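You operate a simulated robot arm through the tools that you are given. There is no shell and no other tool.

The job below is to be done with a simulated robot arm. You get a single attempt, and the scene is never put back.

JOB
Clear the lumpy dye in the silver pan, then keep it warm at one.
Fine: setting four till the green lamp, stir with the red paddle till no grit shows, paddle to the drip tray.

It is judged by the outcome, as a careful person would: the job done as asked, and still so three seconds after it is handed in. It fails if anything else is knocked over, pushed out of place, dropped, spilled or broken.

ROBOT AND FRAMES
A 7-joint arm with a two-finger parallel gripper, fixed in place. Base frame: the origin is on the floor under the middle of its stand, x ahead of it, y to its left, z up. Units: mm, rad, N and s.
With the tool pointing down near the work surface it reaches from about 400 to 900 mm from the base axis. Its first joint turns from -2.496 to 2.496 rad. Payload 3 kg.
The TCP is the grasp point between the finger pads, 30 mm short of the fingertips. In the tool frame z runs along the fingers and y along their closing line. Largest opening 94 mm; finger width 28, thickness 10; the body of the gripper, 50 by 96 mm, starts 55 mm behind the TCP.
Orientation is told as [roll, pitch, yaw] about the base's x, y, z axes, in that order, counted from this pose: with the fingers straight down and closing along the base's y, the tool's x points along the base's -x, its y along +y and its z along -z.

CONTROLS
- The arm moves only by the tool servo_tool. Its argument "commands" is a list of rows, each a list of 7 numbers: the finger opening in mm, from 0 to 94, then the shift along the tool's x, y, z in units of 250 mm (1.0 is 250 mm), then the turn, a rotation vector about the tool's x, y, z in units of 90 degrees (1.0 is 90 degrees). In form: [[fingers, tx, ty, tz, ax, ay, az], ...]. A call has 1 to 20 rows; each row is the pose to reach, as a shift and turn from the pose commanded when the call began, along the tool's axes at that moment. A call with a number of a shift or a turn outside -1 to 1 is refused whole. Rows are played at 5 a second. More than 50 mm and 0.15 rad between two rows, or a gripper value outside its range, and nothing of the call is played. Where a pose cannot be reached the arm comes as near as it can. A force on the tool above 40 N (or 10 N above the force at the start of the call, whichever is more), or a blocked arm, ends the call early, and 0.2 s more pass. The fingers move at their own pace (about 72 mm/s each) and stop on an object; they squeeze with about 23 N. The grip force told is the motor's: it shows also when the fingers shut on nothing. Time passes only in rows, and 0.2 s behind the last, so rows that repeat a pose let the fingers close. The reply holds the time, the measured pose of the TCP, the force on the tool along the base axes, the opening and the grip force, in the units named above and with some noise, with the torque about the TCP (base axes, N m) and any sound that the robot's microphone picked up.
- Cameras (640 x 400 px; columns grow to the right, rows downward): "scene" is fixed at [49.6, -498.4, 1534.3]; the picture's right is [0.41, -0.91, 0.00], its down [-0.53, -0.24, -0.82] and it looks along [0.75, 0.33, -0.58] (base axes); focal length 249 px, centre (320, 200). "wrist" rides on the gripper at [76, 14, -102] in the tool frame; the picture's right is [-0.18, 0.98, 0.00], its down [-0.75, -0.14, -0.64] and it looks along [-0.63, -0.12, 0.77] (tool axes); focal length 243 px, centre (320, 200). There is no depth. A picture from a camera that has moved, and an enlarged one, comes with that camera's place and axes in the base frame and with its lens.
- grab_frame(camera): a new picture of that camera. It takes no simulated time.
- enlarge(camera, box): a new picture of the part [left, top, right, bottom] of that camera's present view, enlarged. It takes no simulated time.
- finish_job(): hands the job in; it is judged then, once.

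Nothing tells you positions but the pictures and the camera data. Unless the task says otherwise, let go and move clear before handing in.

The tools are called after ">>>" by a JSON object that holds its "op" and its "data". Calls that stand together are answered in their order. servo_tool: Moves the arm, as the interface text tells. Its arguments: {"type":"object","properties":{"commands":{"type":"array","items":{"type":"array","items":{"type":"number"}}}},"required":["commands"]} The other tools are called the same way: grab_frame (camera) takes a picture; enlarge (camera, box) takes an enlarged picture of a part of a camera's view; finish_job () hands the job in.

At the start:

```text
clock: 0.0
eef_pos: [348.7, 284.3, 1285.0]
ee_rot: [0.001, 0.002, -0.001]
force: [0.8, 0.8, -0.6]
moment: [0.0, 0.0, 0.03]
opening: 93.9
finger_force: 0.0
```

scene: 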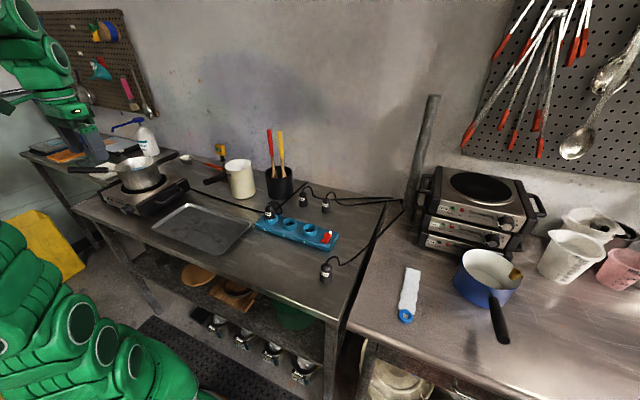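
wrist: 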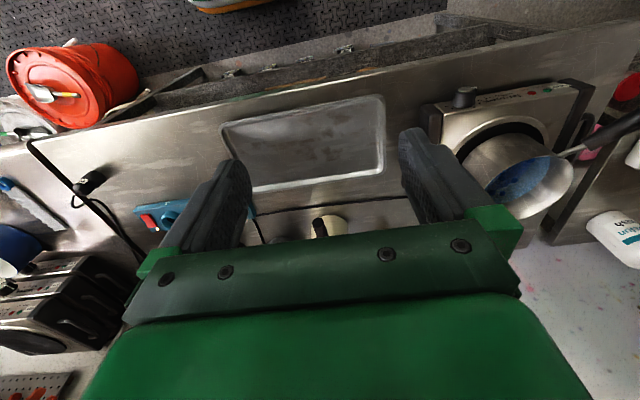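

I see a workbench with a hot plate carrying a silver pan of blue dye, a tray, a black pot with red and yellow paddles, and a blue power strip with plugs. I'll look closer at each before moving anything.

>>> {"op": "enlarge", "data": {"camera": "scene", "box": [60, 110, 220, 230]}}

>>> {"op": "enlarge", "data": {"camera": "scene", "box": [200, 120, 360, 290]}}

>>> {"op": "enlarge", "data": {"camera": "wrist", "box": [400, 60, 640, 240]}}

>>> {"op": "enlarge", "data": {"camera": "wrist", "box": [0, 100, 400, 300]}}

```text
3.33 times, centred on (140, 170) of scene
camera zoom: at [49.6, -498.4, 1534.3], right [0.41, -0.91, 0.0], down [-0.53, -0.24, -0.82], along [0.75, 0.33, -0.58], focal length 830 px, centre (920, 300)
```

zoom: 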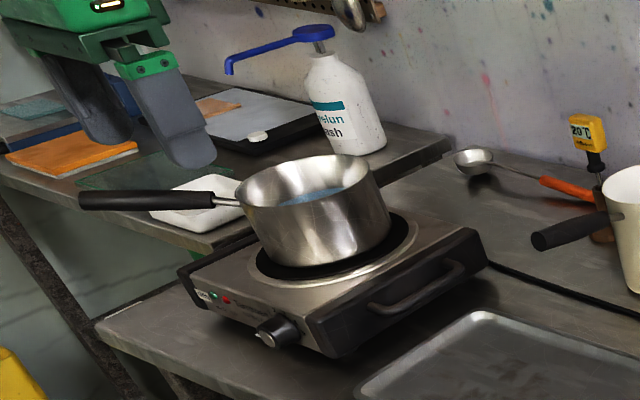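

```text
2.35 times, centred on (280, 205) of scene
camera zoom: at [49.6, -498.4, 1534.3], right [0.41, -0.91, 0.0], down [-0.53, -0.24, -0.82], along [0.75, 0.33, -0.58], focal length 586 px, centre (414, 188)
```

zoom: 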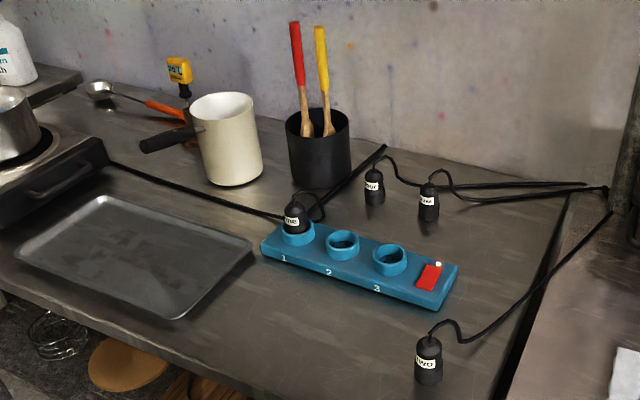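

```text
2.22 times, centred on (520, 150) of wrist
camera zoom: at [273.2, 298.2, 1386.7], right [0.18, 0.98, 0.0], down [0.75, -0.14, 0.64], along [0.63, -0.12, -0.77], focal length 539 px, centre (-124, 311)
```

zoom: 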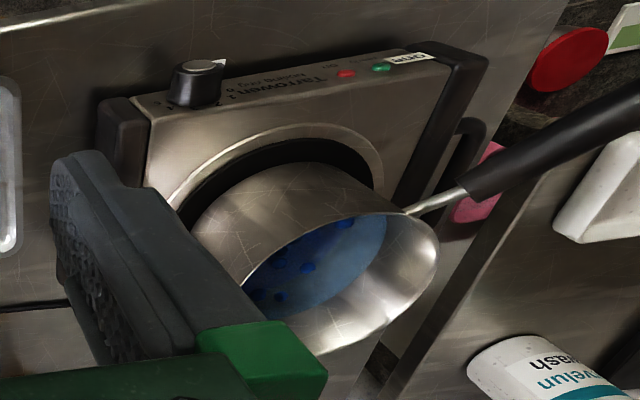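

```text
1.60 times, centred on (200, 200) of wrist
camera zoom: at [273.2, 298.2, 1386.7], right [0.18, 0.98, 0.0], down [0.75, -0.14, 0.64], along [0.63, -0.12, -0.77], focal length 388 px, centre (512, 200)
```

zoom: 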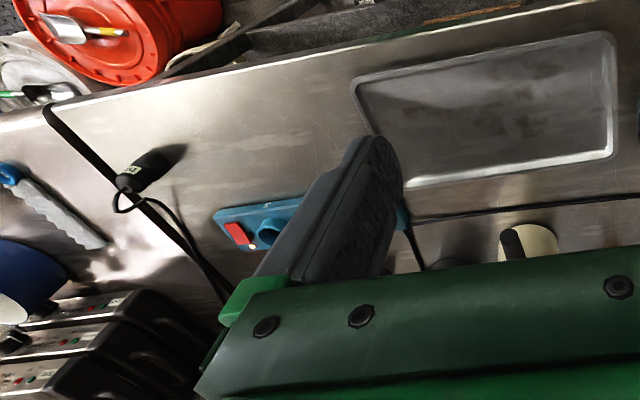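

I want to read the hot plate's tag, its dial, the plug labels and the strip's switch before planning. Zooming in on each.

>>> {"op": "enlarge", "data": {"camera": "wrist", "box": [440, 70, 600, 130]}}

>>> {"op": "enlarge", "data": {"camera": "scene", "box": [100, 175, 160, 220]}}

>>> {"op": "enlarge", "data": {"camera": "scene", "box": [250, 185, 350, 250]}}

>>> {"op": "enlarge", "data": {"camera": "scene", "box": [400, 160, 560, 270]}}

>>> {"op": "enlarge", "data": {"camera": "scene", "box": [190, 120, 310, 210]}}

```text
4.00 times, centred on (520, 100) of wrist
camera zoom: at [273.2, 298.2, 1386.7], right [0.18, 0.98, 0.0], down [0.75, -0.14, 0.64], along [0.63, -0.12, -0.77], focal length 970 px, centre (-480, 600)
```

zoom: 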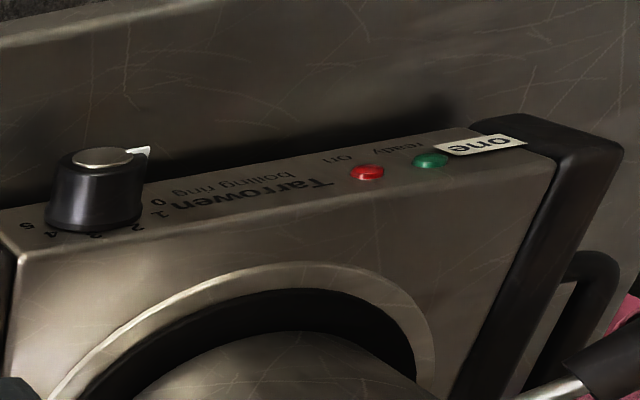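

```text
8.89 times, centred on (130, 198) of scene
camera zoom: at [49.6, -498.4, 1534.3], right [0.41, -0.91, 0.0], down [-0.53, -0.24, -0.82], along [0.75, 0.33, -0.58], focal length 2212 px, centre (2009, 222)
```

zoom: 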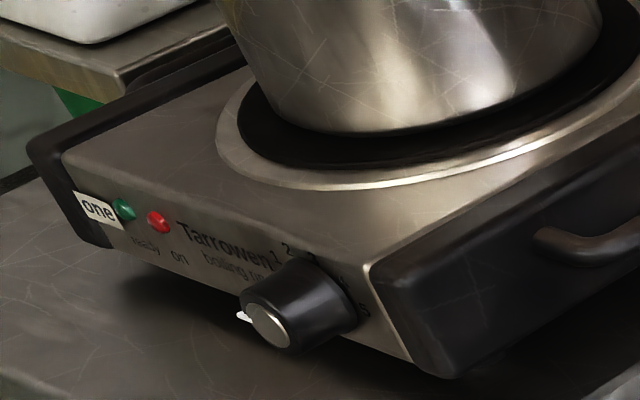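

```text
6.15 times, centred on (300, 218) of scene
camera zoom: at [49.6, -498.4, 1534.3], right [0.41, -0.91, 0.0], down [-0.53, -0.24, -0.82], along [0.75, 0.33, -0.58], focal length 1532 px, centre (443, 92)
```

zoom: 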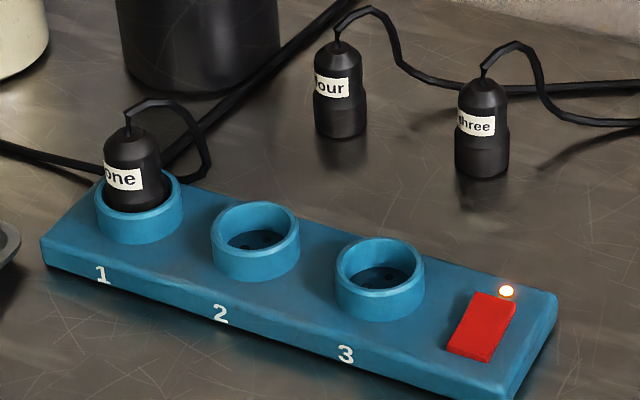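

```text
3.64 times, centred on (480, 215) of scene
camera zoom: at [49.6, -498.4, 1534.3], right [0.41, -0.91, 0.0], down [-0.53, -0.24, -0.82], along [0.75, 0.33, -0.58], focal length 905 px, centre (-262, 146)
```

zoom: 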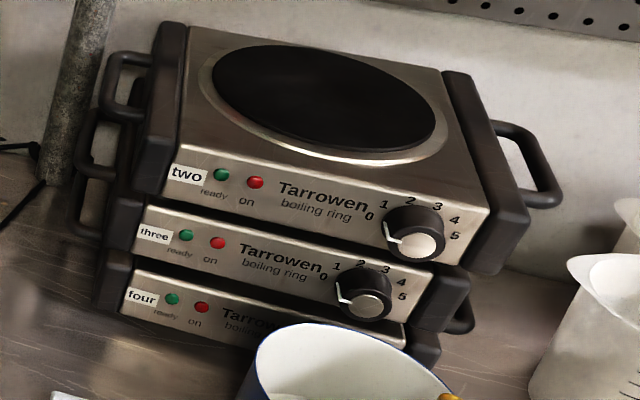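

```text
4.44 times, centred on (250, 165) of scene
camera zoom: at [49.6, -498.4, 1534.3], right [0.41, -0.91, 0.0], down [-0.53, -0.24, -0.82], along [0.75, 0.33, -0.58], focal length 1106 px, centre (631, 356)
```

zoom: 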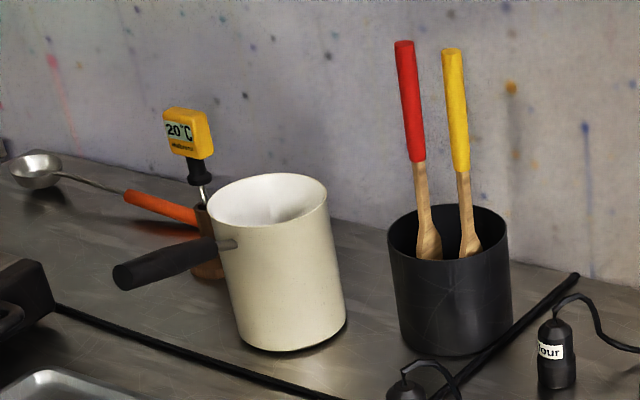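

The silver pan is on ring "one" at about (560, 620), which is plugged into live socket 1. Its dial is at 0 near (445, 528, 925), the red paddle is in the black pot, and the drip tray is at about (540, 300). I'll bring the wrist camera closer to see the dial, staying high.

>>> {"op": "servo_tool", "data": {"commands": [[94, 0, 0.16, 0.12, 0, 0, 0], [94, 0, 0.32, 0.24, 0, 0, 0], [94, 0, 0.48, 0.36, 0, 0, 0], [94, 0, 0.64, 0.48, 0, 0, 0], [94, 0, 0.8, 0.6, 0, 0, 0], [94, 0, 0.92, 0.7, 0, 0, 0], [94, 0, 0.92, 0.7, 0, 0, 0]]}}

>>> {"op": "grab_frame", "data": {"camera": "wrist"}}

>>> {"op": "grab_frame", "data": {"camera": "scene"}}

```text
clock: 1.6
eef_pos: [346.7, 513.8, 1107.1]
ee_rot: [0.0, 0.002, 0.001]
force: [0.1, 0.6, -0.2]
moment: [-0.03, 0.0, -0.02]
opening: 94.0
finger_force: 0.0
```

```text
taken
camera wrist: at [270.8, 528.1, 1208.3], right [0.18, 0.98, 0.0], down [0.75, -0.14, 0.64], along [0.63, -0.12, -0.77], focal length 243 px, centre (320, 200)
```

wrist: 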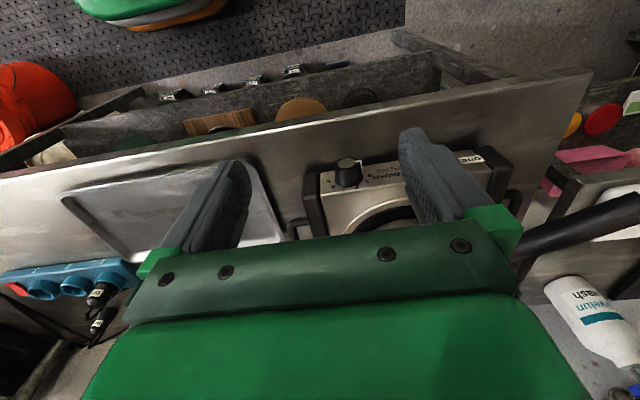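

```text
taken
```

scene: 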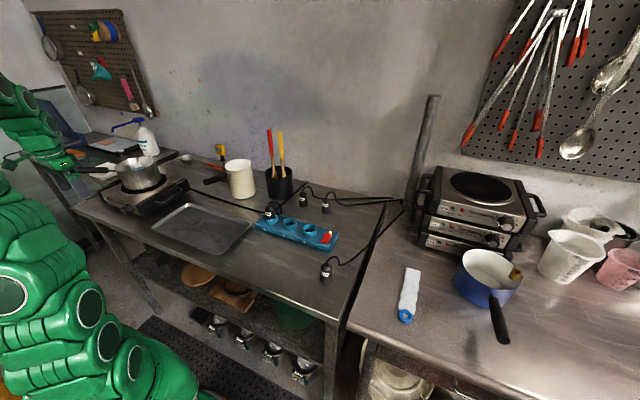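

>>> {"op": "enlarge", "data": {"camera": "wrist", "box": [290, 130, 410, 220]}}

>>> {"op": "enlarge", "data": {"camera": "scene", "box": [100, 140, 200, 220]}}

```text
4.44 times, centred on (350, 175) of wrist
camera zoom: at [270.8, 528.1, 1208.3], right [0.18, 0.98, 0.0], down [0.75, -0.14, 0.64], along [0.63, -0.12, -0.77], focal length 1078 px, centre (187, 311)
```

zoom: 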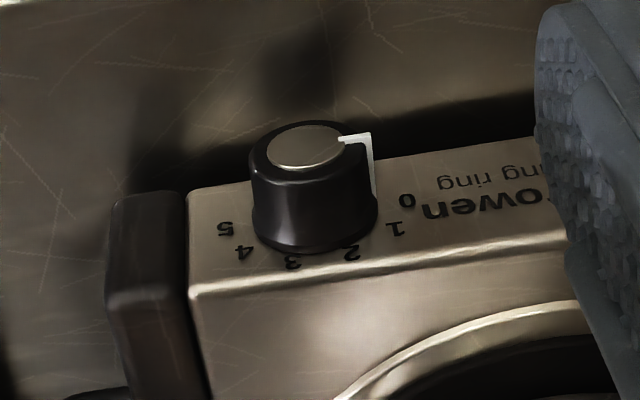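

```text
5.00 times, centred on (150, 180) of scene
camera zoom: at [49.6, -498.4, 1534.3], right [0.41, -0.91, 0.0], down [-0.53, -0.24, -0.82], along [0.75, 0.33, -0.58], focal length 1244 px, centre (1170, 300)
```

zoom: 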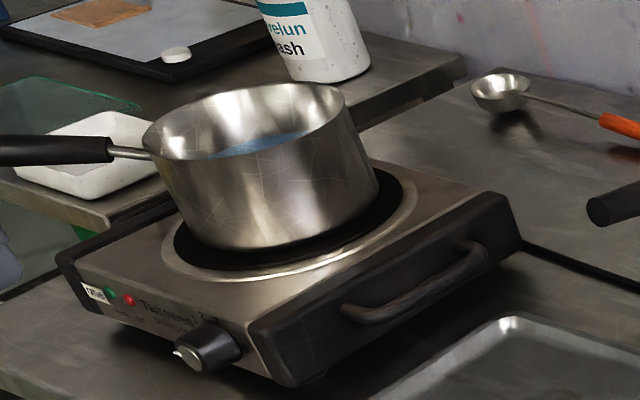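

The dial is on the ring's near-vertical front, with its cap at about (444, 531, 925) and pointer at 0, and the numbers run clockwise from 0 on the left. I'll need the tool pointing forward with the camera on top, so I'm first testing how far the wrist will turn while still high.

>>> {"op": "servo_tool", "data": {"commands": [[94, 0, 0, 0, 0, 0, 0.09], [94, 0, 0, 0, 0, 0, 0.18], [94, 0, 0, 0, 0, 0, 0.27], [94, 0, 0, 0, 0, 0, 0.36], [94, 0, 0, 0, 0, 0, 0.45], [94, 0, 0, 0, 0, 0, 0.54], [94, 0, 0, 0, 0, 0, 0.63], [94, 0, 0, 0, 0, 0, 0.72], [94, 0, 0, 0, 0, 0, 0.81], [94, 0, 0, 0, 0, 0, 0.9], [94, 0, 0, 0, 0, 0, 0.99], [94, 0, 0, 0, 0, 0, 0.99]]}}

```text
clock: 4.2
eef_pos: [347.6, 515.0, 1108.9]
ee_rot: [0.001, -0.002, -1.557]
force: [-0.6, 0.1, 0.2]
moment: [0.04, 0.05, 0.01]
opening: 94.4
finger_force: 0.1
```

The wrist turned a full 90° without trouble. I'll carry on in the same direction to find whether it reaches 180°.

>>> {"op": "servo_tool", "data": {"commands": [[94, 0, 0, 0, 0, 0, 0.09], [94, 0, 0, 0, 0, 0, 0.18], [94, 0, 0, 0, 0, 0, 0.27], [94, 0, 0, 0, 0, 0, 0.36], [94, 0, 0, 0, 0, 0, 0.45], [94, 0, 0, 0, 0, 0, 0.54], [94, 0, 0, 0, 0, 0, 0.63], [94, 0, 0, 0, 0, 0, 0.72], [94, 0, 0, 0, 0, 0, 0.81], [94, 0, 0, 0, 0, 0, 0.9], [94, 0, 0, 0, 0, 0, 0.99], [94, 0, 0, 0, 0, 0, 0.99]]}}

>>> {"op": "grab_frame", "data": {"camera": "wrist"}}

```text
clock: 7.0
eef_pos: [388.9, 286.5, 1002.7]
ee_rot: [-0.041, -0.163, -3.057]
force: [0.6, -0.4, -0.1]
moment: [-0.03, -0.03, -0.03]
opening: 93.9
finger_force: 0.1
out of reach, approached as far as the arm can: row 6, 7, 8, 9, 10, 11, 12
stopped in row 12: the arm was blocked; the commanded pose is now the measured one
```

```text
taken
camera wrist: at [482.7, 275.8, 1089.0], right [-0.11, -0.99, -0.01], down [-0.65, 0.06, 0.76], along [-0.76, 0.09, -0.65], focal length 243 px, centre (320, 200)
```

wrist: 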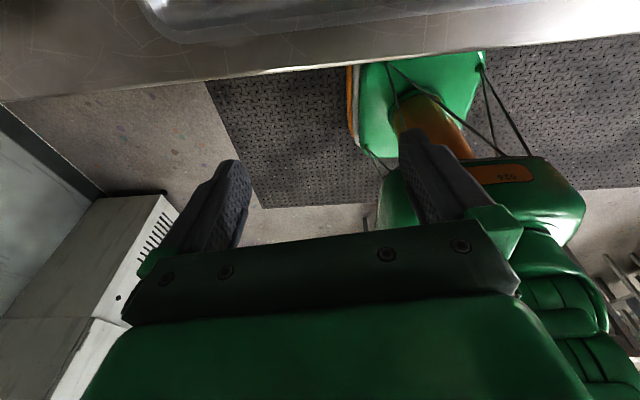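

The wrist ran out of travel partway and the arm sagged sideways to about (389, 287, 1003), still well above the tray. I'll check nothing was touched and then unwind the other way.

>>> {"op": "grab_frame", "data": {"camera": "scene"}}

```text
taken
```

scene: 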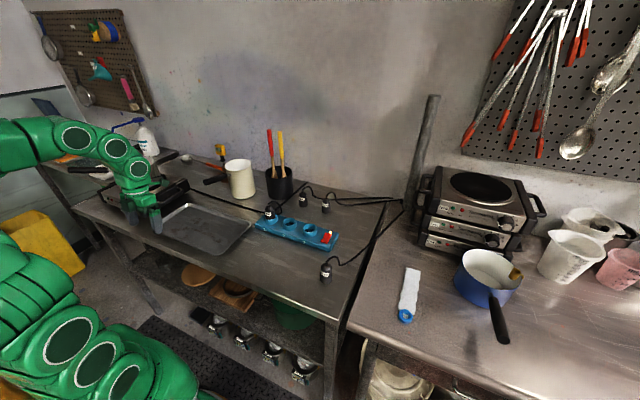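

Nothing was touched. I'm raising the arm straight up a little and then unwinding the wrist.

>>> {"op": "servo_tool", "data": {"commands": [[94, 0, 0, -0.15, 0, 0, 0], [94, 0, 0, -0.3, 0, 0, 0], [94, 0, 0, -0.4, 0, 0, -0.09], [94, 0, 0, -0.4, 0, 0, -0.18], [94, 0, 0, -0.4, 0, 0, -0.27], [94, 0, 0, -0.4, 0, 0, -0.36], [94, 0, 0, -0.4, 0, 0, -0.45], [94, 0, 0, -0.4, 0, 0, -0.54], [94, 0, 0, -0.4, 0, 0, -0.63], [94, 0, 0, -0.4, 0, 0, -0.72], [94, 0, 0, -0.4, 0, 0, -0.81], [94, 0, 0, -0.4, 0, 0, -0.9], [94, 0, 0, -0.4, 0, 0, -0.96], [94, 0, 0, -0.4, 0, 0, -0.96]]}}

```text
clock: 10.0
eef_pos: [405.0, 284.0, 1101.9]
ee_rot: [-0.16, 0.031, -1.551]
force: [-0.1, 0.7, 0.1]
moment: [0.02, 0.0, -0.02]
opening: 93.8
finger_force: 0.1
out of reach, approached as far as the arm can: row 1, 2
```

The wrist is back near −90° yaw at (405, 284, 1102). I'll level the tool and go on unwinding towards yaw 0 and then +180.

>>> {"op": "servo_tool", "data": {"commands": [[94, 0, 0, -0.06, -0.01, 0.05, -0.05], [94, 0, 0, -0.12, -0.02, 0.1, -0.09], [94, 0, 0, -0.12, -0.02, 0.1, -0.18], [94, 0, 0, -0.12, -0.02, 0.1, -0.27], [94, 0, 0, -0.12, -0.02, 0.1, -0.36], [94, 0, 0, -0.12, -0.02, 0.1, -0.45], [94, 0, 0, -0.12, -0.02, 0.1, -0.54], [94, 0, 0, -0.12, -0.02, 0.1, -0.63], [94, 0, 0, -0.12, -0.02, 0.1, -0.72], [94, 0, 0, -0.12, -0.02, 0.1, -0.81], [94, 0, 0, -0.12, -0.02, 0.1, -0.9], [94, 0, 0, -0.12, -0.02, 0.1, -0.98], [94, 0, 0, -0.12, -0.02, 0.1, -0.98]]}}

```text
clock: 12.8
eef_pos: [409.7, 284.2, 1131.9]
ee_rot: [0.149, 0.241, 0.005]
force: [-0.4, 0.4, 0.0]
moment: [-0.01, 0.0, -0.02]
opening: 94.1
finger_force: 0.1
```

The tool is at yaw 0 but slightly tilted from the combined rotation. I'll level it out, then test the negative direction in clean single-axis turns.

>>> {"op": "servo_tool", "data": {"commands": [[94, 0, 0, 0, 0.048, -0.077, 0], [94, 0, 0, 0, 0.095, -0.154, 0], [94, 0, 0, 0, 0.095, -0.154, 0]]}}

>>> {"op": "servo_tool", "data": {"commands": [[94, 0, 0, 0, 0, 0, -0.09], [94, 0, 0, 0, 0, 0, -0.18], [94, 0, 0, 0, 0, 0, -0.27], [94, 0, 0, 0, 0, 0, -0.36], [94, 0, 0, 0, 0, 0, -0.45], [94, 0, 0, 0, 0, 0, -0.54], [94, 0, 0, 0, 0, 0, -0.63], [94, 0, 0, 0, 0, 0, -0.72], [94, 0, 0, 0, 0, 0, -0.81], [94, 0, 0, 0, 0, 0, -0.9], [94, 0, 0, 0, 0, 0, -0.99], [94, 0, 0, 0, 0, 0, -0.99]]}}

```text
clock: 13.6
eef_pos: [408.9, 283.9, 1132.1]
ee_rot: [-0.005, -0.002, -0.017]
force: [-1.0, -0.9, -0.1]
moment: [0.01, 0.01, 0.03]
opening: 94.1
finger_force: 0.0
```

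```text
clock: 16.2
eef_pos: [409.1, 284.5, 1131.3]
ee_rot: [0.0, 0.007, 1.542]
force: [0.2, -0.5, -0.3]
moment: [0.02, 0.05, -0.02]
opening: 94.1
finger_force: 0.0
```

Yaw +88° reached cleanly at (409, 284, 1131). Continuing in the same direction in a shorter step so I'd notice a limit early.

>>> {"op": "servo_tool", "data": {"commands": [[94, 0, 0, 0, 0, 0, -0.09], [94, 0, 0, 0, 0, 0, -0.18], [94, 0, 0, 0, 0, 0, -0.27], [94, 0, 0, 0, 0, 0, -0.36], [94, 0, 0, 0, 0, 0, -0.45], [94, 0, 0, 0, 0, 0, -0.5]]}}

```text
clock: 17.6
eef_pos: [409.3, 284.1, 1132.1]
ee_rot: [0.005, 0.002, 2.327]
force: [0.2, 0.7, 0.5]
moment: [0.02, 0.0, -0.02]
opening: 94.3
finger_force: 0.0
```

>>> {"op": "servo_tool", "data": {"commands": [[94, 0, 0, 0, 0, 0, -0.09], [94, 0, 0, 0, 0, 0, -0.18], [94, 0, 0, 0, 0, 0, -0.27], [94, 0, 0, 0, 0, 0, -0.36], [94, 0, 0, 0, 0, 0, -0.45], [94, 0, 0, 0, 0, 0, -0.5]]}}

```text
clock: 19.0
eef_pos: [410.8, 283.6, 1130.0]
ee_rot: [0.005, -0.002, 3.111]
force: [0.4, -0.9, -0.3]
moment: [-0.02, -0.02, -0.01]
opening: 93.9
finger_force: 0.1
```

The tool now faces with the camera outboard (yaw ≈ 178°). Next I pitch the tool forward towards +x, in stages.

>>> {"op": "servo_tool", "data": {"commands": [[94, 0, 0, 0, 0, 0.09, 0], [94, 0, 0, 0, 0, 0.18, 0], [94, 0, 0, 0, 0, 0.27, 0], [94, 0, 0, 0, 0, 0.36, 0], [94, 0, 0, 0, 0, 0.45, 0], [94, 0, 0, 0, 0, 0.5, 0]]}}

>>> {"op": "grab_frame", "data": {"camera": "wrist"}}

>>> {"op": "grab_frame", "data": {"camera": "scene"}}

```text
clock: 20.6
eef_pos: [381.2, 303.3, 1103.6]
ee_rot: [-0.109, 0.616, 3.061]
force: [-1.1, -0.1, 0.0]
moment: [-0.01, -0.03, 0.0]
opening: 93.9
finger_force: 0.0
stopped in row 6: the arm was blocked; the commanded pose is now the measured one
```

```text
taken
camera wrist: at [383.4, 277.8, 1229.2], right [-0.17, -0.97, -0.19], down [-0.98, 0.15, 0.1], along [-0.07, 0.21, -0.98], focal length 243 px, centre (320, 200)
```

wrist: 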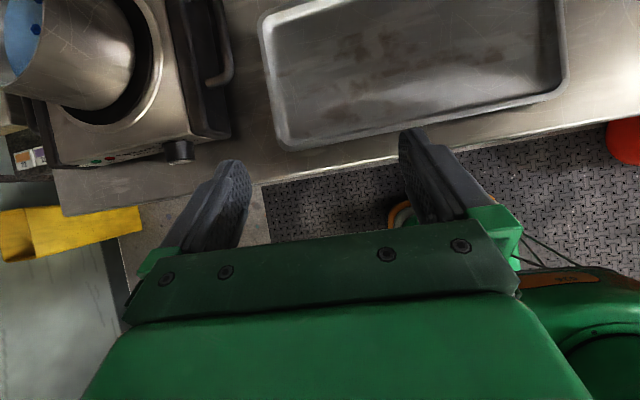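

```text
taken
```

scene: 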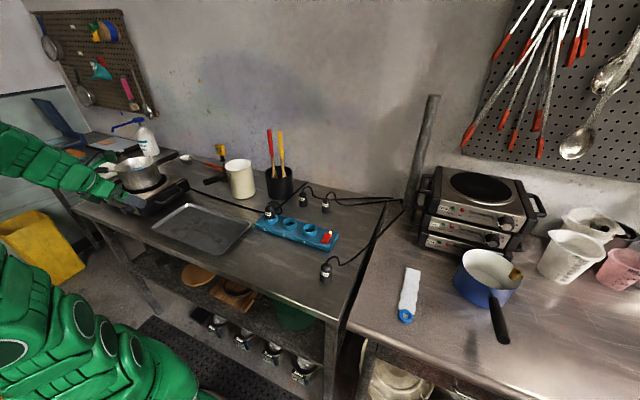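

The pitch stopped at about 35°, probably the arm folding against itself this close to its base; nothing in the scene was touched. This view confirms the dial at about (460, 532) and the table edge near x = 394. I'll move sideways in front of the dial, where there's more room, and pitch further there.

>>> {"op": "servo_tool", "data": {"commands": [[94, -0.038, -0.172, -0.007, 0, 0, 0], [94, -0.076, -0.345, -0.014, 0, 0, 0], [94, -0.114, -0.517, -0.02, 0, 0, 0], [94, -0.152, -0.69, -0.027, 0, 0, 0], [94, -0.19, -0.862, -0.034, 0, 0, 0], [94, -0.19, -0.862, -0.034, 0, 0, 0]]}}

>>> {"op": "grab_frame", "data": {"camera": "wrist"}}

>>> {"op": "grab_frame", "data": {"camera": "scene"}}

```text
clock: 22.0
eef_pos: [338.7, 520.8, 1102.8]
ee_rot: [-0.109, 0.625, 3.066]
force: [1.4, -0.3, -0.1]
moment: [0.01, 0.01, -0.03]
opening: 94.4
finger_force: 0.2
```

```text
taken
camera wrist: at [340.4, 496.0, 1228.8], right [-0.16, -0.97, -0.19], down [-0.99, 0.15, 0.09], along [-0.06, 0.2, -0.98], focal length 243 px, centre (320, 200)
```

wrist: 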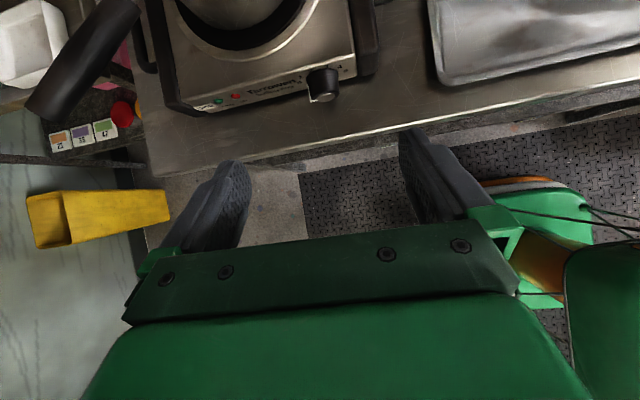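

```text
taken
```

scene: 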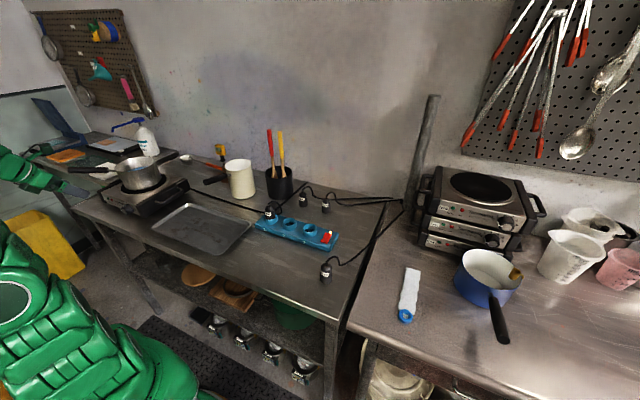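

The arm is now in front of the ring with the dial visible just ahead. I'll continue pitching forward in small steps.

>>> {"op": "servo_tool", "data": {"commands": [[94, 0, 0, 0, 0.02, 0.08, 0], [94, 0, 0, 0, 0.04, 0.16, 0], [94, 0, 0, 0, 0.06, 0.24, 0], [94, 0, 0, 0, 0.06, 0.32, 0], [94, 0, 0, 0, 0.06, 0.32, 0]]}}

>>> {"op": "grab_frame", "data": {"camera": "wrist"}}

```text
clock: 22.9
eef_pos: [336.6, 506.8, 1061.6]
ee_rot: [-0.33, 0.627, 2.803]
force: [-0.2, 0.1, -0.6]
moment: [0.01, -0.03, 0.02]
opening: 94.0
finger_force: 0.1
stopped in row 4: the arm was blocked; the commanded pose is now the measured one
```

```text
taken
camera wrist: at [328.2, 460.7, 1180.0], right [-0.27, -0.89, -0.37], down [-0.96, 0.26, 0.09], along [0.02, 0.38, -0.93], focal length 243 px, centre (320, 200)
```

wrist: 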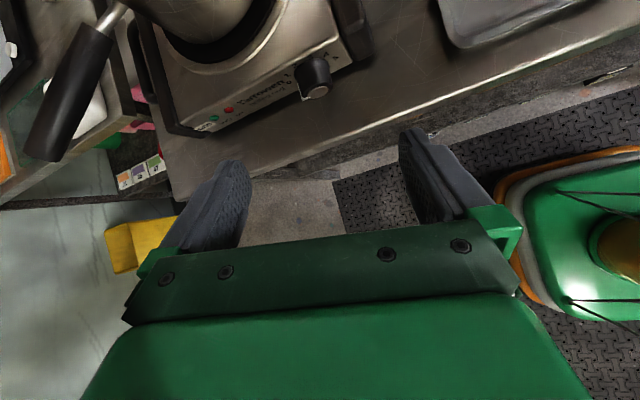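

Pitching in this flipped posture hits the arm's limits again, so I'll drop it. The dial can also be gripped from above at about 45°, in the natural posture with the camera toward the base, turning about the dial's own axis in two bites. I'm raising and levelling the tool now, then unwinding to yaw 0.

>>> {"op": "servo_tool", "data": {"commands": [[94, 0.037, -0.017, -0.05, -0.036, -0.079, 0], [94, 0.075, -0.034, -0.1, -0.073, -0.159, 0], [94, 0.112, -0.05, -0.149, -0.109, -0.238, 0], [94, 0.15, -0.067, -0.198, -0.146, -0.318, 0], [94, 0.187, -0.084, -0.248, -0.182, -0.397, 0], [94, 0.187, -0.084, -0.248, -0.182, -0.397, 0]]}}

```text
clock: 24.3
eef_pos: [334.7, 506.2, 1142.9]
ee_rot: [0.003, 0.019, 2.913]
force: [0.0, 0.2, 0.0]
moment: [-0.02, 0.0, 0.0]
opening: 93.5
finger_force: 0.1
```

The tool is vertical again at yaw 167°. Unwinding to yaw 0 now with pure turns about the tool axis.

>>> {"op": "servo_tool", "data": {"commands": [[94, 0, 0, 0, 0, 0, 0.09], [94, 0, 0, 0, 0, 0, 0.18], [94, 0, 0, 0, 0, 0, 0.27], [94, 0, 0, 0, 0, 0, 0.36], [94, 0, 0, 0, 0, 0, 0.45], [94, 0, 0, 0, 0, 0, 0.54], [94, 0, 0, 0, 0, 0, 0.63], [94, 0, 0, 0, 0, 0, 0.72], [94, 0, 0, 0, 0, 0, 0.81], [94, 0, 0, 0, 0, 0, 0.9], [94, 0, 0, 0, 0, 0, 0.99], [94, 0, 0, 0, 0, 0, 0.99]]}}

>>> {"op": "servo_tool", "data": {"commands": [[94, 0, 0, 0, 0, 0, 0.09], [94, 0, 0, 0, 0, 0, 0.18], [94, 0, 0, 0, 0, 0, 0.27], [94, 0, 0, 0, 0, 0, 0.36], [94, 0, 0, 0, 0, 0, 0.45], [94, 0, 0, 0, 0, 0, 0.54], [94, 0, 0, 0, 0, 0, 0.63], [94, 0, 0, 0, 0, 0, 0.72], [94, 0, 0, 0, 0, 0, 0.81], [94, 0, 0, 0, 0, 0, 0.865], [94, 0, 0, 0, 0, 0, 0.865]]}}

```text
clock: 26.9
eef_pos: [334.4, 507.6, 1142.6]
ee_rot: [-0.019, 0.002, 1.357]
force: [-0.9, -0.1, 0.7]
moment: [0.03, 0.04, -0.03]
opening: 93.5
finger_force: 0.1
```

```text
clock: 29.3
eef_pos: [333.2, 507.9, 1141.4]
ee_rot: [-0.007, -0.017, -0.004]
force: [-0.4, -0.2, -0.3]
moment: [-0.01, -0.04, 0.04]
opening: 94.1
finger_force: 0.0
```

Tool is back at yaw 0, TCP (333, 508, 1141). Now pitching forward 45° in the natural posture, and looking.

>>> {"op": "servo_tool", "data": {"commands": [[94, 0, 0, 0, 0, -0.09, 0], [94, 0, 0, 0, 0, -0.18, 0], [94, 0, 0, 0, 0, -0.27, 0], [94, 0, 0, 0, 0, -0.36, 0], [94, 0, 0, 0, 0, -0.45, 0], [94, 0, 0, 0, 0, -0.5, 0], [94, 0, 0, 0, 0, -0.5, 0]]}}

>>> {"op": "grab_frame", "data": {"camera": "wrist"}}

```text
clock: 30.5
eef_pos: [357.6, 522.4, 1107.3]
ee_rot: [0.134, -0.354, -0.155]
force: [0.0, 0.5, 0.2]
moment: [0.01, -0.03, 0.0]
opening: 93.8
finger_force: 0.0
stopped in row 6: the arm was blocked; the commanded pose is now the measured one
```

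```text
taken
camera wrist: at [252.2, 539.5, 1177.8], right [0.28, 0.94, 0.19], down [0.45, -0.3, 0.84], along [0.85, -0.15, -0.51], focal length 243 px, centre (320, 200)
```

wrist: 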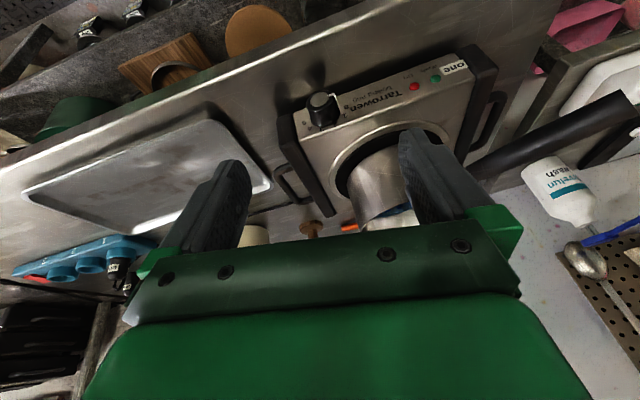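

The arm lagged and stopped at about 20° of pitch, at (358, 522, 1107). That looks like a wrist joint needing to swing fast near a singular posture, so I'll try the same tilt much more slowly.

>>> {"op": "servo_tool", "data": {"commands": [[94, 0, 0, 0, 0.002, -0.018, -0.007], [94, 0, 0, 0, 0.004, -0.035, -0.014], [94, 0, 0, 0, 0.006, -0.053, -0.021], [94, 0, 0, 0, 0.008, -0.071, -0.028], [94, 0, 0, 0, 0.01, -0.089, -0.035], [94, 0, 0, 0, 0.012, -0.106, -0.042], [94, 0, 0, 0, 0.012, -0.106, -0.042], [94, 0, 0, 0, 0.012, -0.106, -0.042]]}}

```text
clock: 32.3
eef_pos: [373.2, 521.4, 1108.1]
ee_rot: [0.156, -0.404, -0.183]
force: [-0.5, -0.1, -0.6]
moment: [-0.02, 0.01, 0.01]
opening: 93.8
finger_force: 0.1
```

>>> {"op": "servo_tool", "data": {"commands": [[94, 0, 0, 0, 0, 0, 0], [94, 0, 0, 0, 0, 0, 0]]}}

>>> {"op": "grab_frame", "data": {"camera": "scene"}}

>>> {"op": "grab_frame", "data": {"camera": "wrist"}}

```text
clock: 32.9
eef_pos: [374.5, 520.4, 1108.2]
ee_rot: [0.156, -0.404, -0.181]
force: [-0.4, 0.6, -1.0]
moment: [-0.02, 0.0, 0.0]
opening: 93.8
finger_force: 0.1
```

```text
taken
```

scene: 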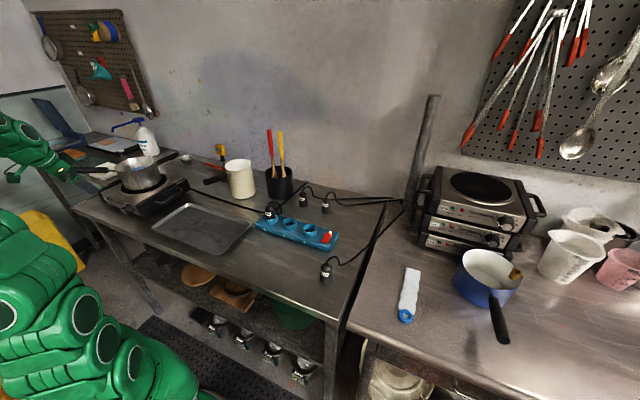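

```text
taken
camera wrist: at [265.2, 539.1, 1172.9], right [0.28, 0.94, 0.21], down [0.4, -0.32, 0.86], along [0.87, -0.16, -0.47], focal length 243 px, centre (320, 200)
```

wrist: 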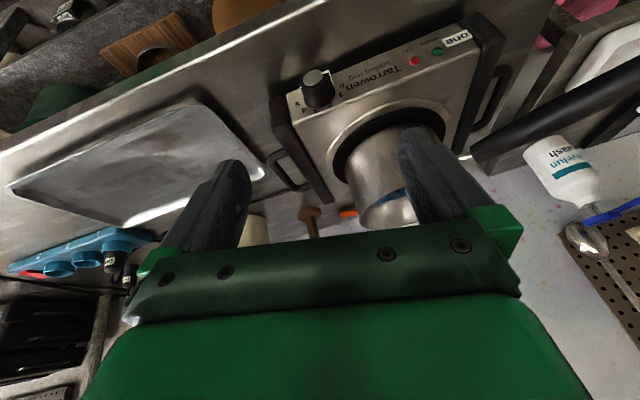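

The arm is held up at about 24° of tilt with no force on the tool, so its posture is the limit here. I'll level the tool again and test tilting lower and further out, where I'd actually work.

>>> {"op": "servo_tool", "data": {"commands": [[94, 0, 0, 0, 0.013, 0.086, 0], [94, 0, 0, 0, 0.026, 0.172, 0], [94, 0, 0, 0, 0.04, 0.258, 0], [94, 0, 0, 0, 0.053, 0.344, 0], [94, 0, 0, 0, 0.053, 0.344, 0]]}}

```text
clock: 34.1
eef_pos: [356.2, 523.7, 1109.4]
ee_rot: [0.002, 0.011, -0.072]
force: [-0.2, 0.4, -0.2]
moment: [0.01, -0.01, 0.02]
opening: 94.2
finger_force: 0.0
```

Levelled at (356, 524, 1109). Moving out and down to about (430, 530, 1020), which is in front of the ring and clear of the pan, then testing a slow forward pitch.

>>> {"op": "servo_tool", "data": {"commands": [[94, -0.1, 0.008, 0.11, 0, 0, -0.02], [94, -0.2, 0.016, 0.22, 0, 0, -0.046], [94, -0.296, 0.024, 0.33, 0, 0, -0.046], [94, -0.296, 0.024, 0.33, 0, 0, -0.046]]}}

>>> {"op": "servo_tool", "data": {"commands": [[94, 0, 0, 0, 0, -0.03, 0], [94, 0, 0, 0, 0, -0.06, 0], [94, 0, 0, 0, 0, -0.09, 0], [94, 0, 0, 0, 0, -0.12, 0], [94, 0, 0, 0, 0, -0.15, 0], [94, 0, 0, 0, 0, -0.18, 0], [94, 0, 0, 0, 0, -0.21, 0], [94, 0, 0, 0, 0, -0.24, 0], [94, 0, 0, 0, 0, -0.24, 0]]}}

>>> {"op": "grab_frame", "data": {"camera": "scene"}}

>>> {"op": "grab_frame", "data": {"camera": "wrist"}}

```text
clock: 35.1
eef_pos: [426.2, 524.0, 1024.7]
ee_rot: [0.002, 0.011, -0.002]
force: [-0.1, 0.1, -0.5]
moment: [0.0, 0.03, 0.0]
opening: 94.2
finger_force: 0.0
```

```text
clock: 37.1
eef_pos: [429.2, 524.9, 1026.5]
ee_rot: [0.001, -0.367, -0.003]
force: [-0.1, 0.3, -0.4]
moment: [0.0, 0.01, 0.01]
opening: 94.1
finger_force: 0.0
```

```text
taken
```

scene: 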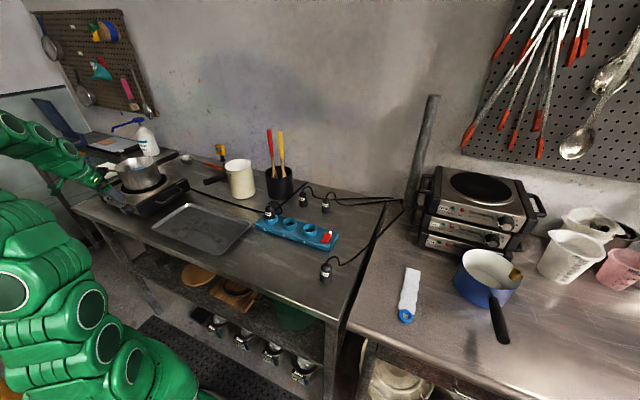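

```text
taken
camera wrist: at [321.6, 538.7, 1094.2], right [0.17, 0.98, 0.07], down [0.47, -0.14, 0.87], along [0.86, -0.12, -0.49], focal length 243 px, centre (320, 200)
```

wrist: 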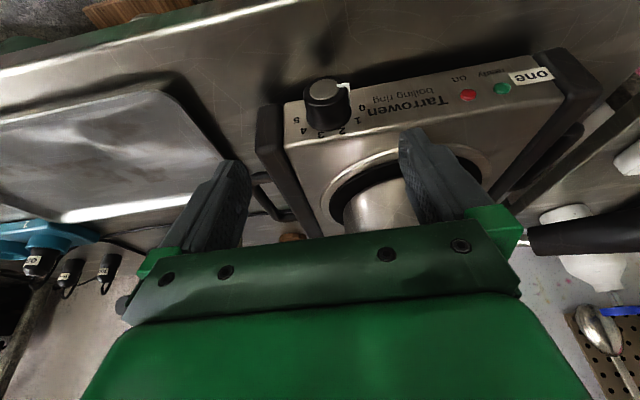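

Here the pitch tracks perfectly (21°) with the dial in plain view. I'll continue slowly to about 45°.

>>> {"op": "servo_tool", "data": {"commands": [[94, 0, 0, 0, 0, -0.03, 0], [94, 0, 0, 0, 0, -0.06, 0], [94, 0, 0, 0, 0, -0.09, 0], [94, 0, 0, 0, 0, -0.12, 0], [94, 0, 0, 0, 0, -0.15, 0], [94, 0, 0, 0, 0, -0.18, 0], [94, 0, 0, 0, 0, -0.21, 0], [94, 0, 0, 0, 0, -0.24, 0], [94, 0, 0, 0, 0, -0.26, 0], [94, 0, 0, 0, 0, -0.26, 0]]}}

>>> {"op": "grab_frame", "data": {"camera": "wrist"}}

```text
clock: 39.3
eef_pos: [445.6, 511.5, 1018.4]
ee_rot: [0.014, -0.74, -0.051]
force: [-0.7, -0.3, -0.6]
moment: [0.0, -0.01, 0.04]
opening: 94.3
finger_force: 0.0
```

```text
taken
camera wrist: at [321.2, 531.4, 1041.3], right [0.18, 0.97, 0.13], down [0.11, -0.16, 0.98], along [0.98, -0.16, -0.14], focal length 243 px, centre (320, 200)
```

wrist: 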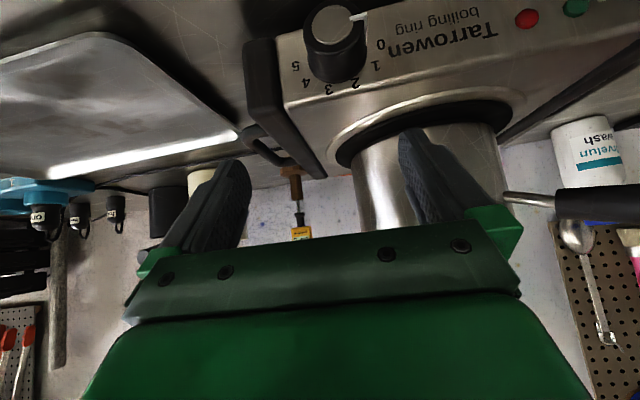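

>>> {"op": "enlarge", "data": {"camera": "wrist", "box": [270, 0, 430, 110]}}

```text
3.64 times, centred on (350, 55) of wrist
camera zoom: at [321.2, 531.4, 1041.3], right [0.18, 0.97, 0.13], down [0.11, -0.16, 0.98], along [0.98, -0.16, -0.14], focal length 882 px, centre (211, 727)
```

zoom: 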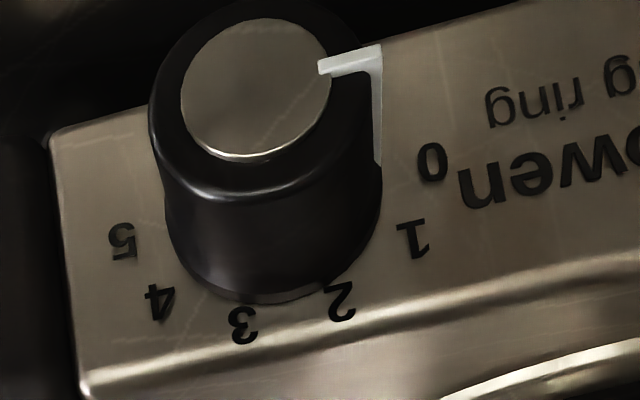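

At this close range I can read the dial well: the centre is about (469, 532, 921), the axis is nearly horizontal, and the cap face is at x ≈ 445. The numbers sit 30° apart and the pointer is on 0, so setting 4 is a 120° clockwise turn. I'll set the pitch to about 26° and back off to a standoff in front of it.

>>> {"op": "servo_tool", "data": {"commands": [[80, 0.08, 0.007, 0.034, 0, 0.052, 0], [60, 0.16, 0.014, 0.067, 0, 0.103, 0], [52, 0.24, 0.021, 0.1, 0, 0.155, 0], [52, 0.321, 0.028, 0.134, 0, 0.206, 0], [52, 0.321, 0.028, 0.134, 0, 0.206, 0], [52, 0.321, 0.028, 0.134, 0, 0.206, 0]]}}

>>> {"op": "grab_frame", "data": {"camera": "wrist"}}

```text
clock: 40.7
eef_pos: [396.7, 530.7, 944.4]
ee_rot: [0.0, -0.45, 0.001]
force: [-0.5, -0.4, 0.2]
moment: [0.03, -0.01, -0.02]
opening: 51.9
finger_force: 0.0
```

```text
taken
camera wrist: at [283.6, 544.6, 1003.1], right [0.17, 0.98, 0.08], down [0.4, -0.14, 0.91], along [0.9, -0.12, -0.41], focal length 243 px, centre (320, 200)
```

wrist: 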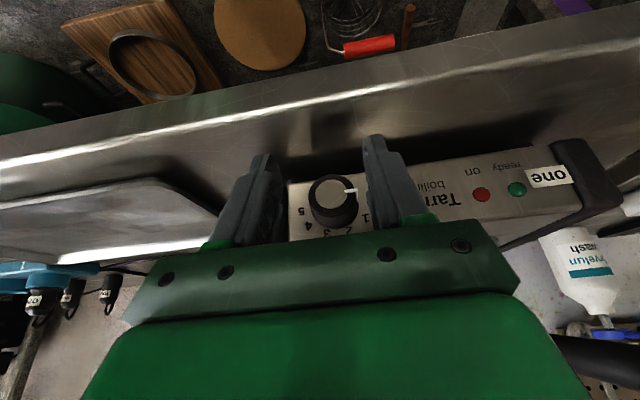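

>>> {"op": "enlarge", "data": {"camera": "wrist", "box": [220, 130, 440, 260]}}

>>> {"op": "enlarge", "data": {"camera": "scene", "box": [60, 140, 180, 230]}}

```text
2.91 times, centred on (330, 195) of wrist
camera zoom: at [283.6, 544.6, 1003.1], right [0.17, 0.98, 0.08], down [0.4, -0.14, 0.91], along [0.9, -0.12, -0.41], focal length 706 px, centre (291, 214)
```

zoom: 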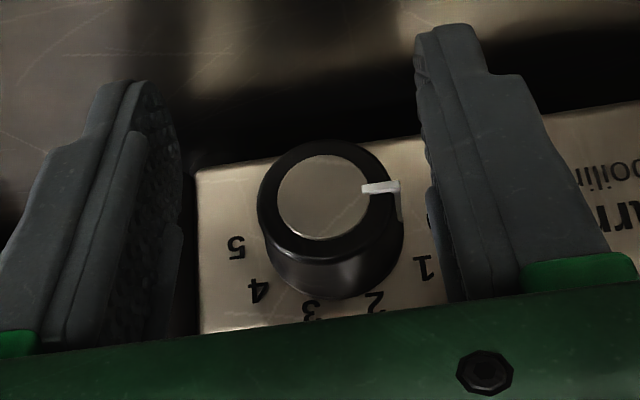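

```text
4.44 times, centred on (120, 185) of scene
camera zoom: at [49.6, -498.4, 1534.3], right [0.41, -0.91, 0.0], down [-0.53, -0.24, -0.82], along [0.75, 0.33, -0.58], focal length 1106 px, centre (1209, 267)
```

zoom: 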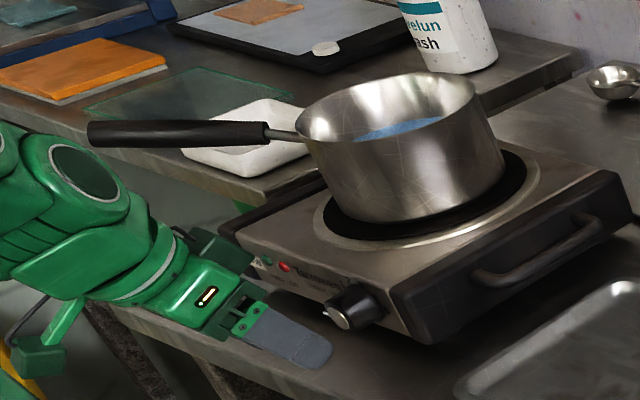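

The dial axis refines to y ≈ 531.7, z ≈ 926, with the cap at x ≈ 445. I'll lean the hand −20° about the dial's axis at the standoff so the fingers avoid the white pointer, then check.

>>> {"op": "servo_tool", "data": {"commands": [[48, -0.0015, 0.008, 0.007, 0.067, 0, -0.032], [48, -0.003, 0.016, 0.014, 0.133, 0, -0.064], [48, -0.0044, 0.0244, 0.0212, 0.2, 0, -0.0967], [48, -0.0044, 0.0244, 0.0212, 0.2, 0, -0.0967]]}}

>>> {"op": "enlarge", "data": {"camera": "wrist", "box": [200, 110, 460, 270]}}

```text
clock: 41.7
eef_pos: [400.4, 536.3, 941.0]
ee_rot: [-0.384, -0.424, 0.161]
force: [0.0, 0.4, -0.1]
moment: [-0.02, 0.0, 0.02]
opening: 47.7
finger_force: 0.0
```

```text
2.46 times, centred on (330, 190) of wrist
camera zoom: at [286.8, 569.9, 991.3], right [0.17, 0.95, -0.26], down [0.4, 0.18, 0.9], along [0.9, -0.25, -0.35], focal length 597 px, centre (295, 225)
```

zoom: 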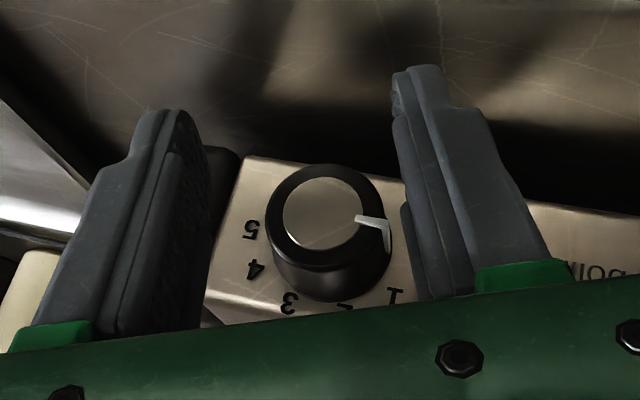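

The fingers straddle the dial line at the standoff as planned. Advancing 40 mm straight along the dial's axis.

>>> {"op": "servo_tool", "data": {"commands": [[48, -0.036, 0, 0.0174, 0, 0, 0], [48, -0.072, 0, 0.0348, 0, 0, 0], [48, -0.108, 0, 0.0522, 0, 0, 0], [48, -0.144, 0, 0.0696, 0, 0, 0], [48, -0.144, 0, 0.0696, 0, 0, 0]]}}

>>> {"op": "grab_frame", "data": {"camera": "wrist"}}

>>> {"op": "enlarge", "data": {"camera": "scene", "box": [60, 140, 180, 230]}}

```text
clock: 42.9
eef_pos: [439.8, 538.4, 942.7]
ee_rot: [-0.381, -0.421, 0.161]
force: [-0.1, 1.0, 0.2]
moment: [-0.01, -0.02, 0.02]
opening: 48.0
finger_force: 0.0
```

```text
taken
camera wrist: at [326.6, 571.7, 992.6], right [0.17, 0.95, -0.26], down [0.4, 0.18, 0.9], along [0.9, -0.25, -0.35], focal length 243 px, centre (320, 200)
```

wrist: 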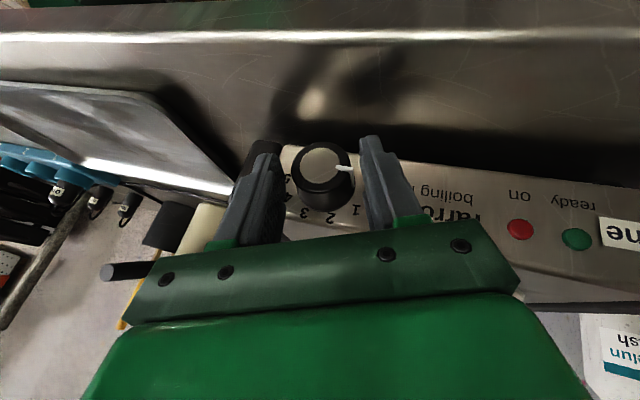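

```text
4.44 times, centred on (120, 185) of scene
camera zoom: at [49.6, -498.4, 1534.3], right [0.41, -0.91, 0.0], down [-0.53, -0.24, -0.82], along [0.75, 0.33, -0.58], focal length 1106 px, centre (1209, 267)
```

zoom: 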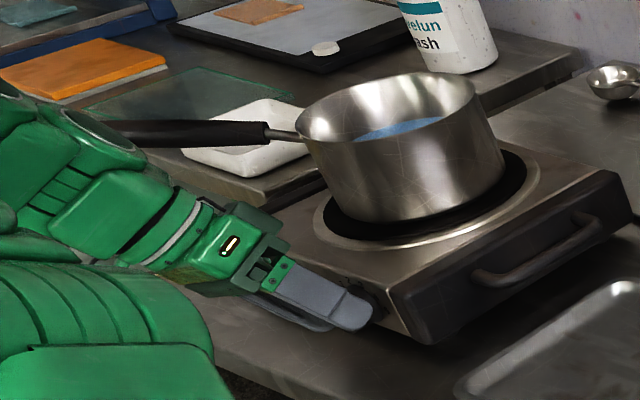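

>>> {"op": "enlarge", "data": {"camera": "wrist", "box": [230, 110, 430, 240]}}

```text
3.08 times, centred on (330, 175) of wrist
camera zoom: at [326.6, 571.7, 992.6], right [0.17, 0.95, -0.26], down [0.4, 0.18, 0.9], along [0.9, -0.25, -0.35], focal length 746 px, centre (289, 277)
```

zoom: 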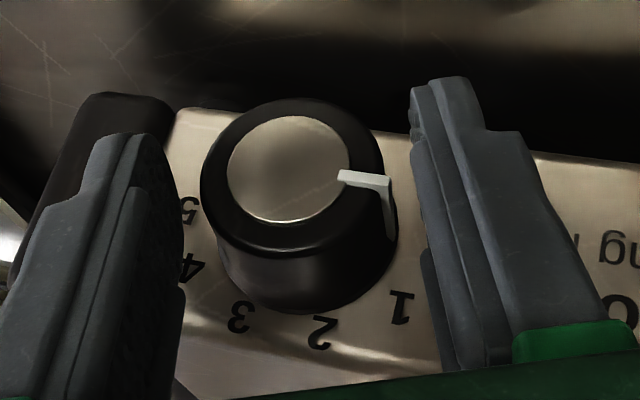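

The dial sits between the fingers with clearance on both sides. Closing the fingers on it now.

>>> {"op": "servo_tool", "data": {"commands": [[40, 0, 0, 0, 0, 0, 0], [25, 0, 0, 0, 0, 0, 0], [25, 0, 0, 0, 0, 0, 0], [25, 0, 0, 0, 0, 0, 0]]}}

>>> {"op": "enlarge", "data": {"camera": "wrist", "box": [230, 110, 430, 240]}}

```text
clock: 43.9
eef_pos: [438.8, 537.5, 942.4]
ee_rot: [-0.382, -0.422, 0.163]
force: [2.3, 5.5, 0.1]
moment: [0.08, 0.09, 0.33]
opening: 36.6
finger_force: 22.8
```

```text
3.08 times, centred on (330, 175) of wrist
camera zoom: at [326.6, 571.8, 992.6], right [0.17, 0.95, -0.26], down [0.4, 0.18, 0.9], along [0.9, -0.25, -0.35], focal length 746 px, centre (289, 277)
```

zoom: 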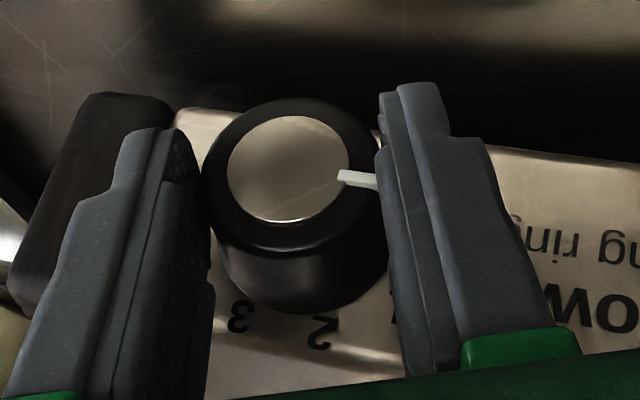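

The grip holds at 36.6 mm on the dial's body. Turning 40° clockwise about the dial axis, slowly.

>>> {"op": "servo_tool", "data": {"commands": [[25, 0.0001, -0.0061, 0.0002, -0.05, 0, 0.0242], [25, 0.0005, -0.0121, 0.001, -0.1, 0, 0.0483], [25, 0.001, -0.018, 0.0021, -0.15, 0, 0.0725], [25, 0.0018, -0.0238, 0.0038, -0.2, 0, 0.0967], [25, 0.0028, -0.0294, 0.0059, -0.25, 0, 0.1208], [25, 0.0041, -0.0348, 0.0084, -0.3, 0, 0.145], [25, 0.0055, -0.0399, 0.0113, -0.35, 0, 0.1692], [25, 0.0071, -0.0447, 0.0147, -0.4, 0, 0.1933], [25, 0.0071, -0.0447, 0.0147, -0.4, 0, 0.1933]]}}

>>> {"op": "grab_frame", "data": {"camera": "wrist"}}

>>> {"op": "enlarge", "data": {"camera": "scene", "box": [60, 140, 180, 230]}}

```text
clock: 45.9
eef_pos: [438.3, 524.6, 941.6]
ee_rot: [0.386, -0.421, -0.165]
force: [0.6, 8.5, -0.5]
moment: [0.08, -0.04, 0.35]
opening: 36.4
finger_force: 23.2
```

```text
taken
camera wrist: at [325.5, 517.2, 1001.4], right [0.17, 0.9, 0.41], down [0.4, -0.44, 0.8], along [0.9, 0.03, -0.43], focal length 243 px, centre (320, 200)
```

wrist: 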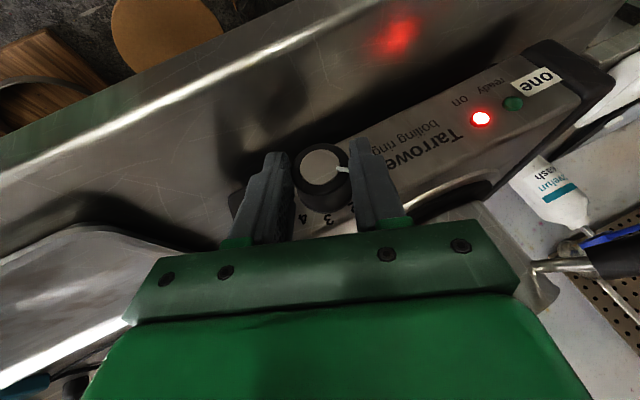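

```text
4.44 times, centred on (120, 185) of scene
camera zoom: at [49.6, -498.4, 1534.3], right [0.41, -0.91, 0.0], down [-0.53, -0.24, -0.82], along [0.75, 0.33, -0.58], focal length 1106 px, centre (1209, 267)
```

zoom: 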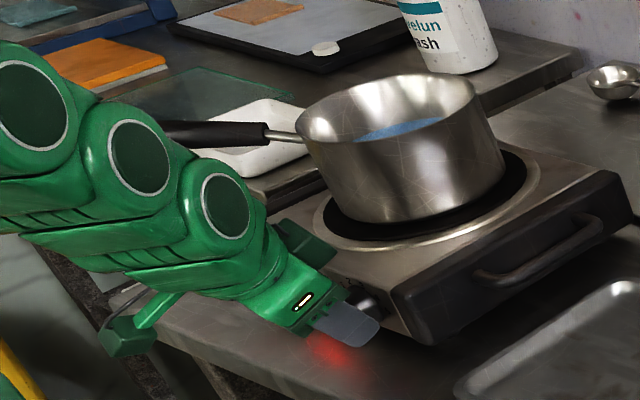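

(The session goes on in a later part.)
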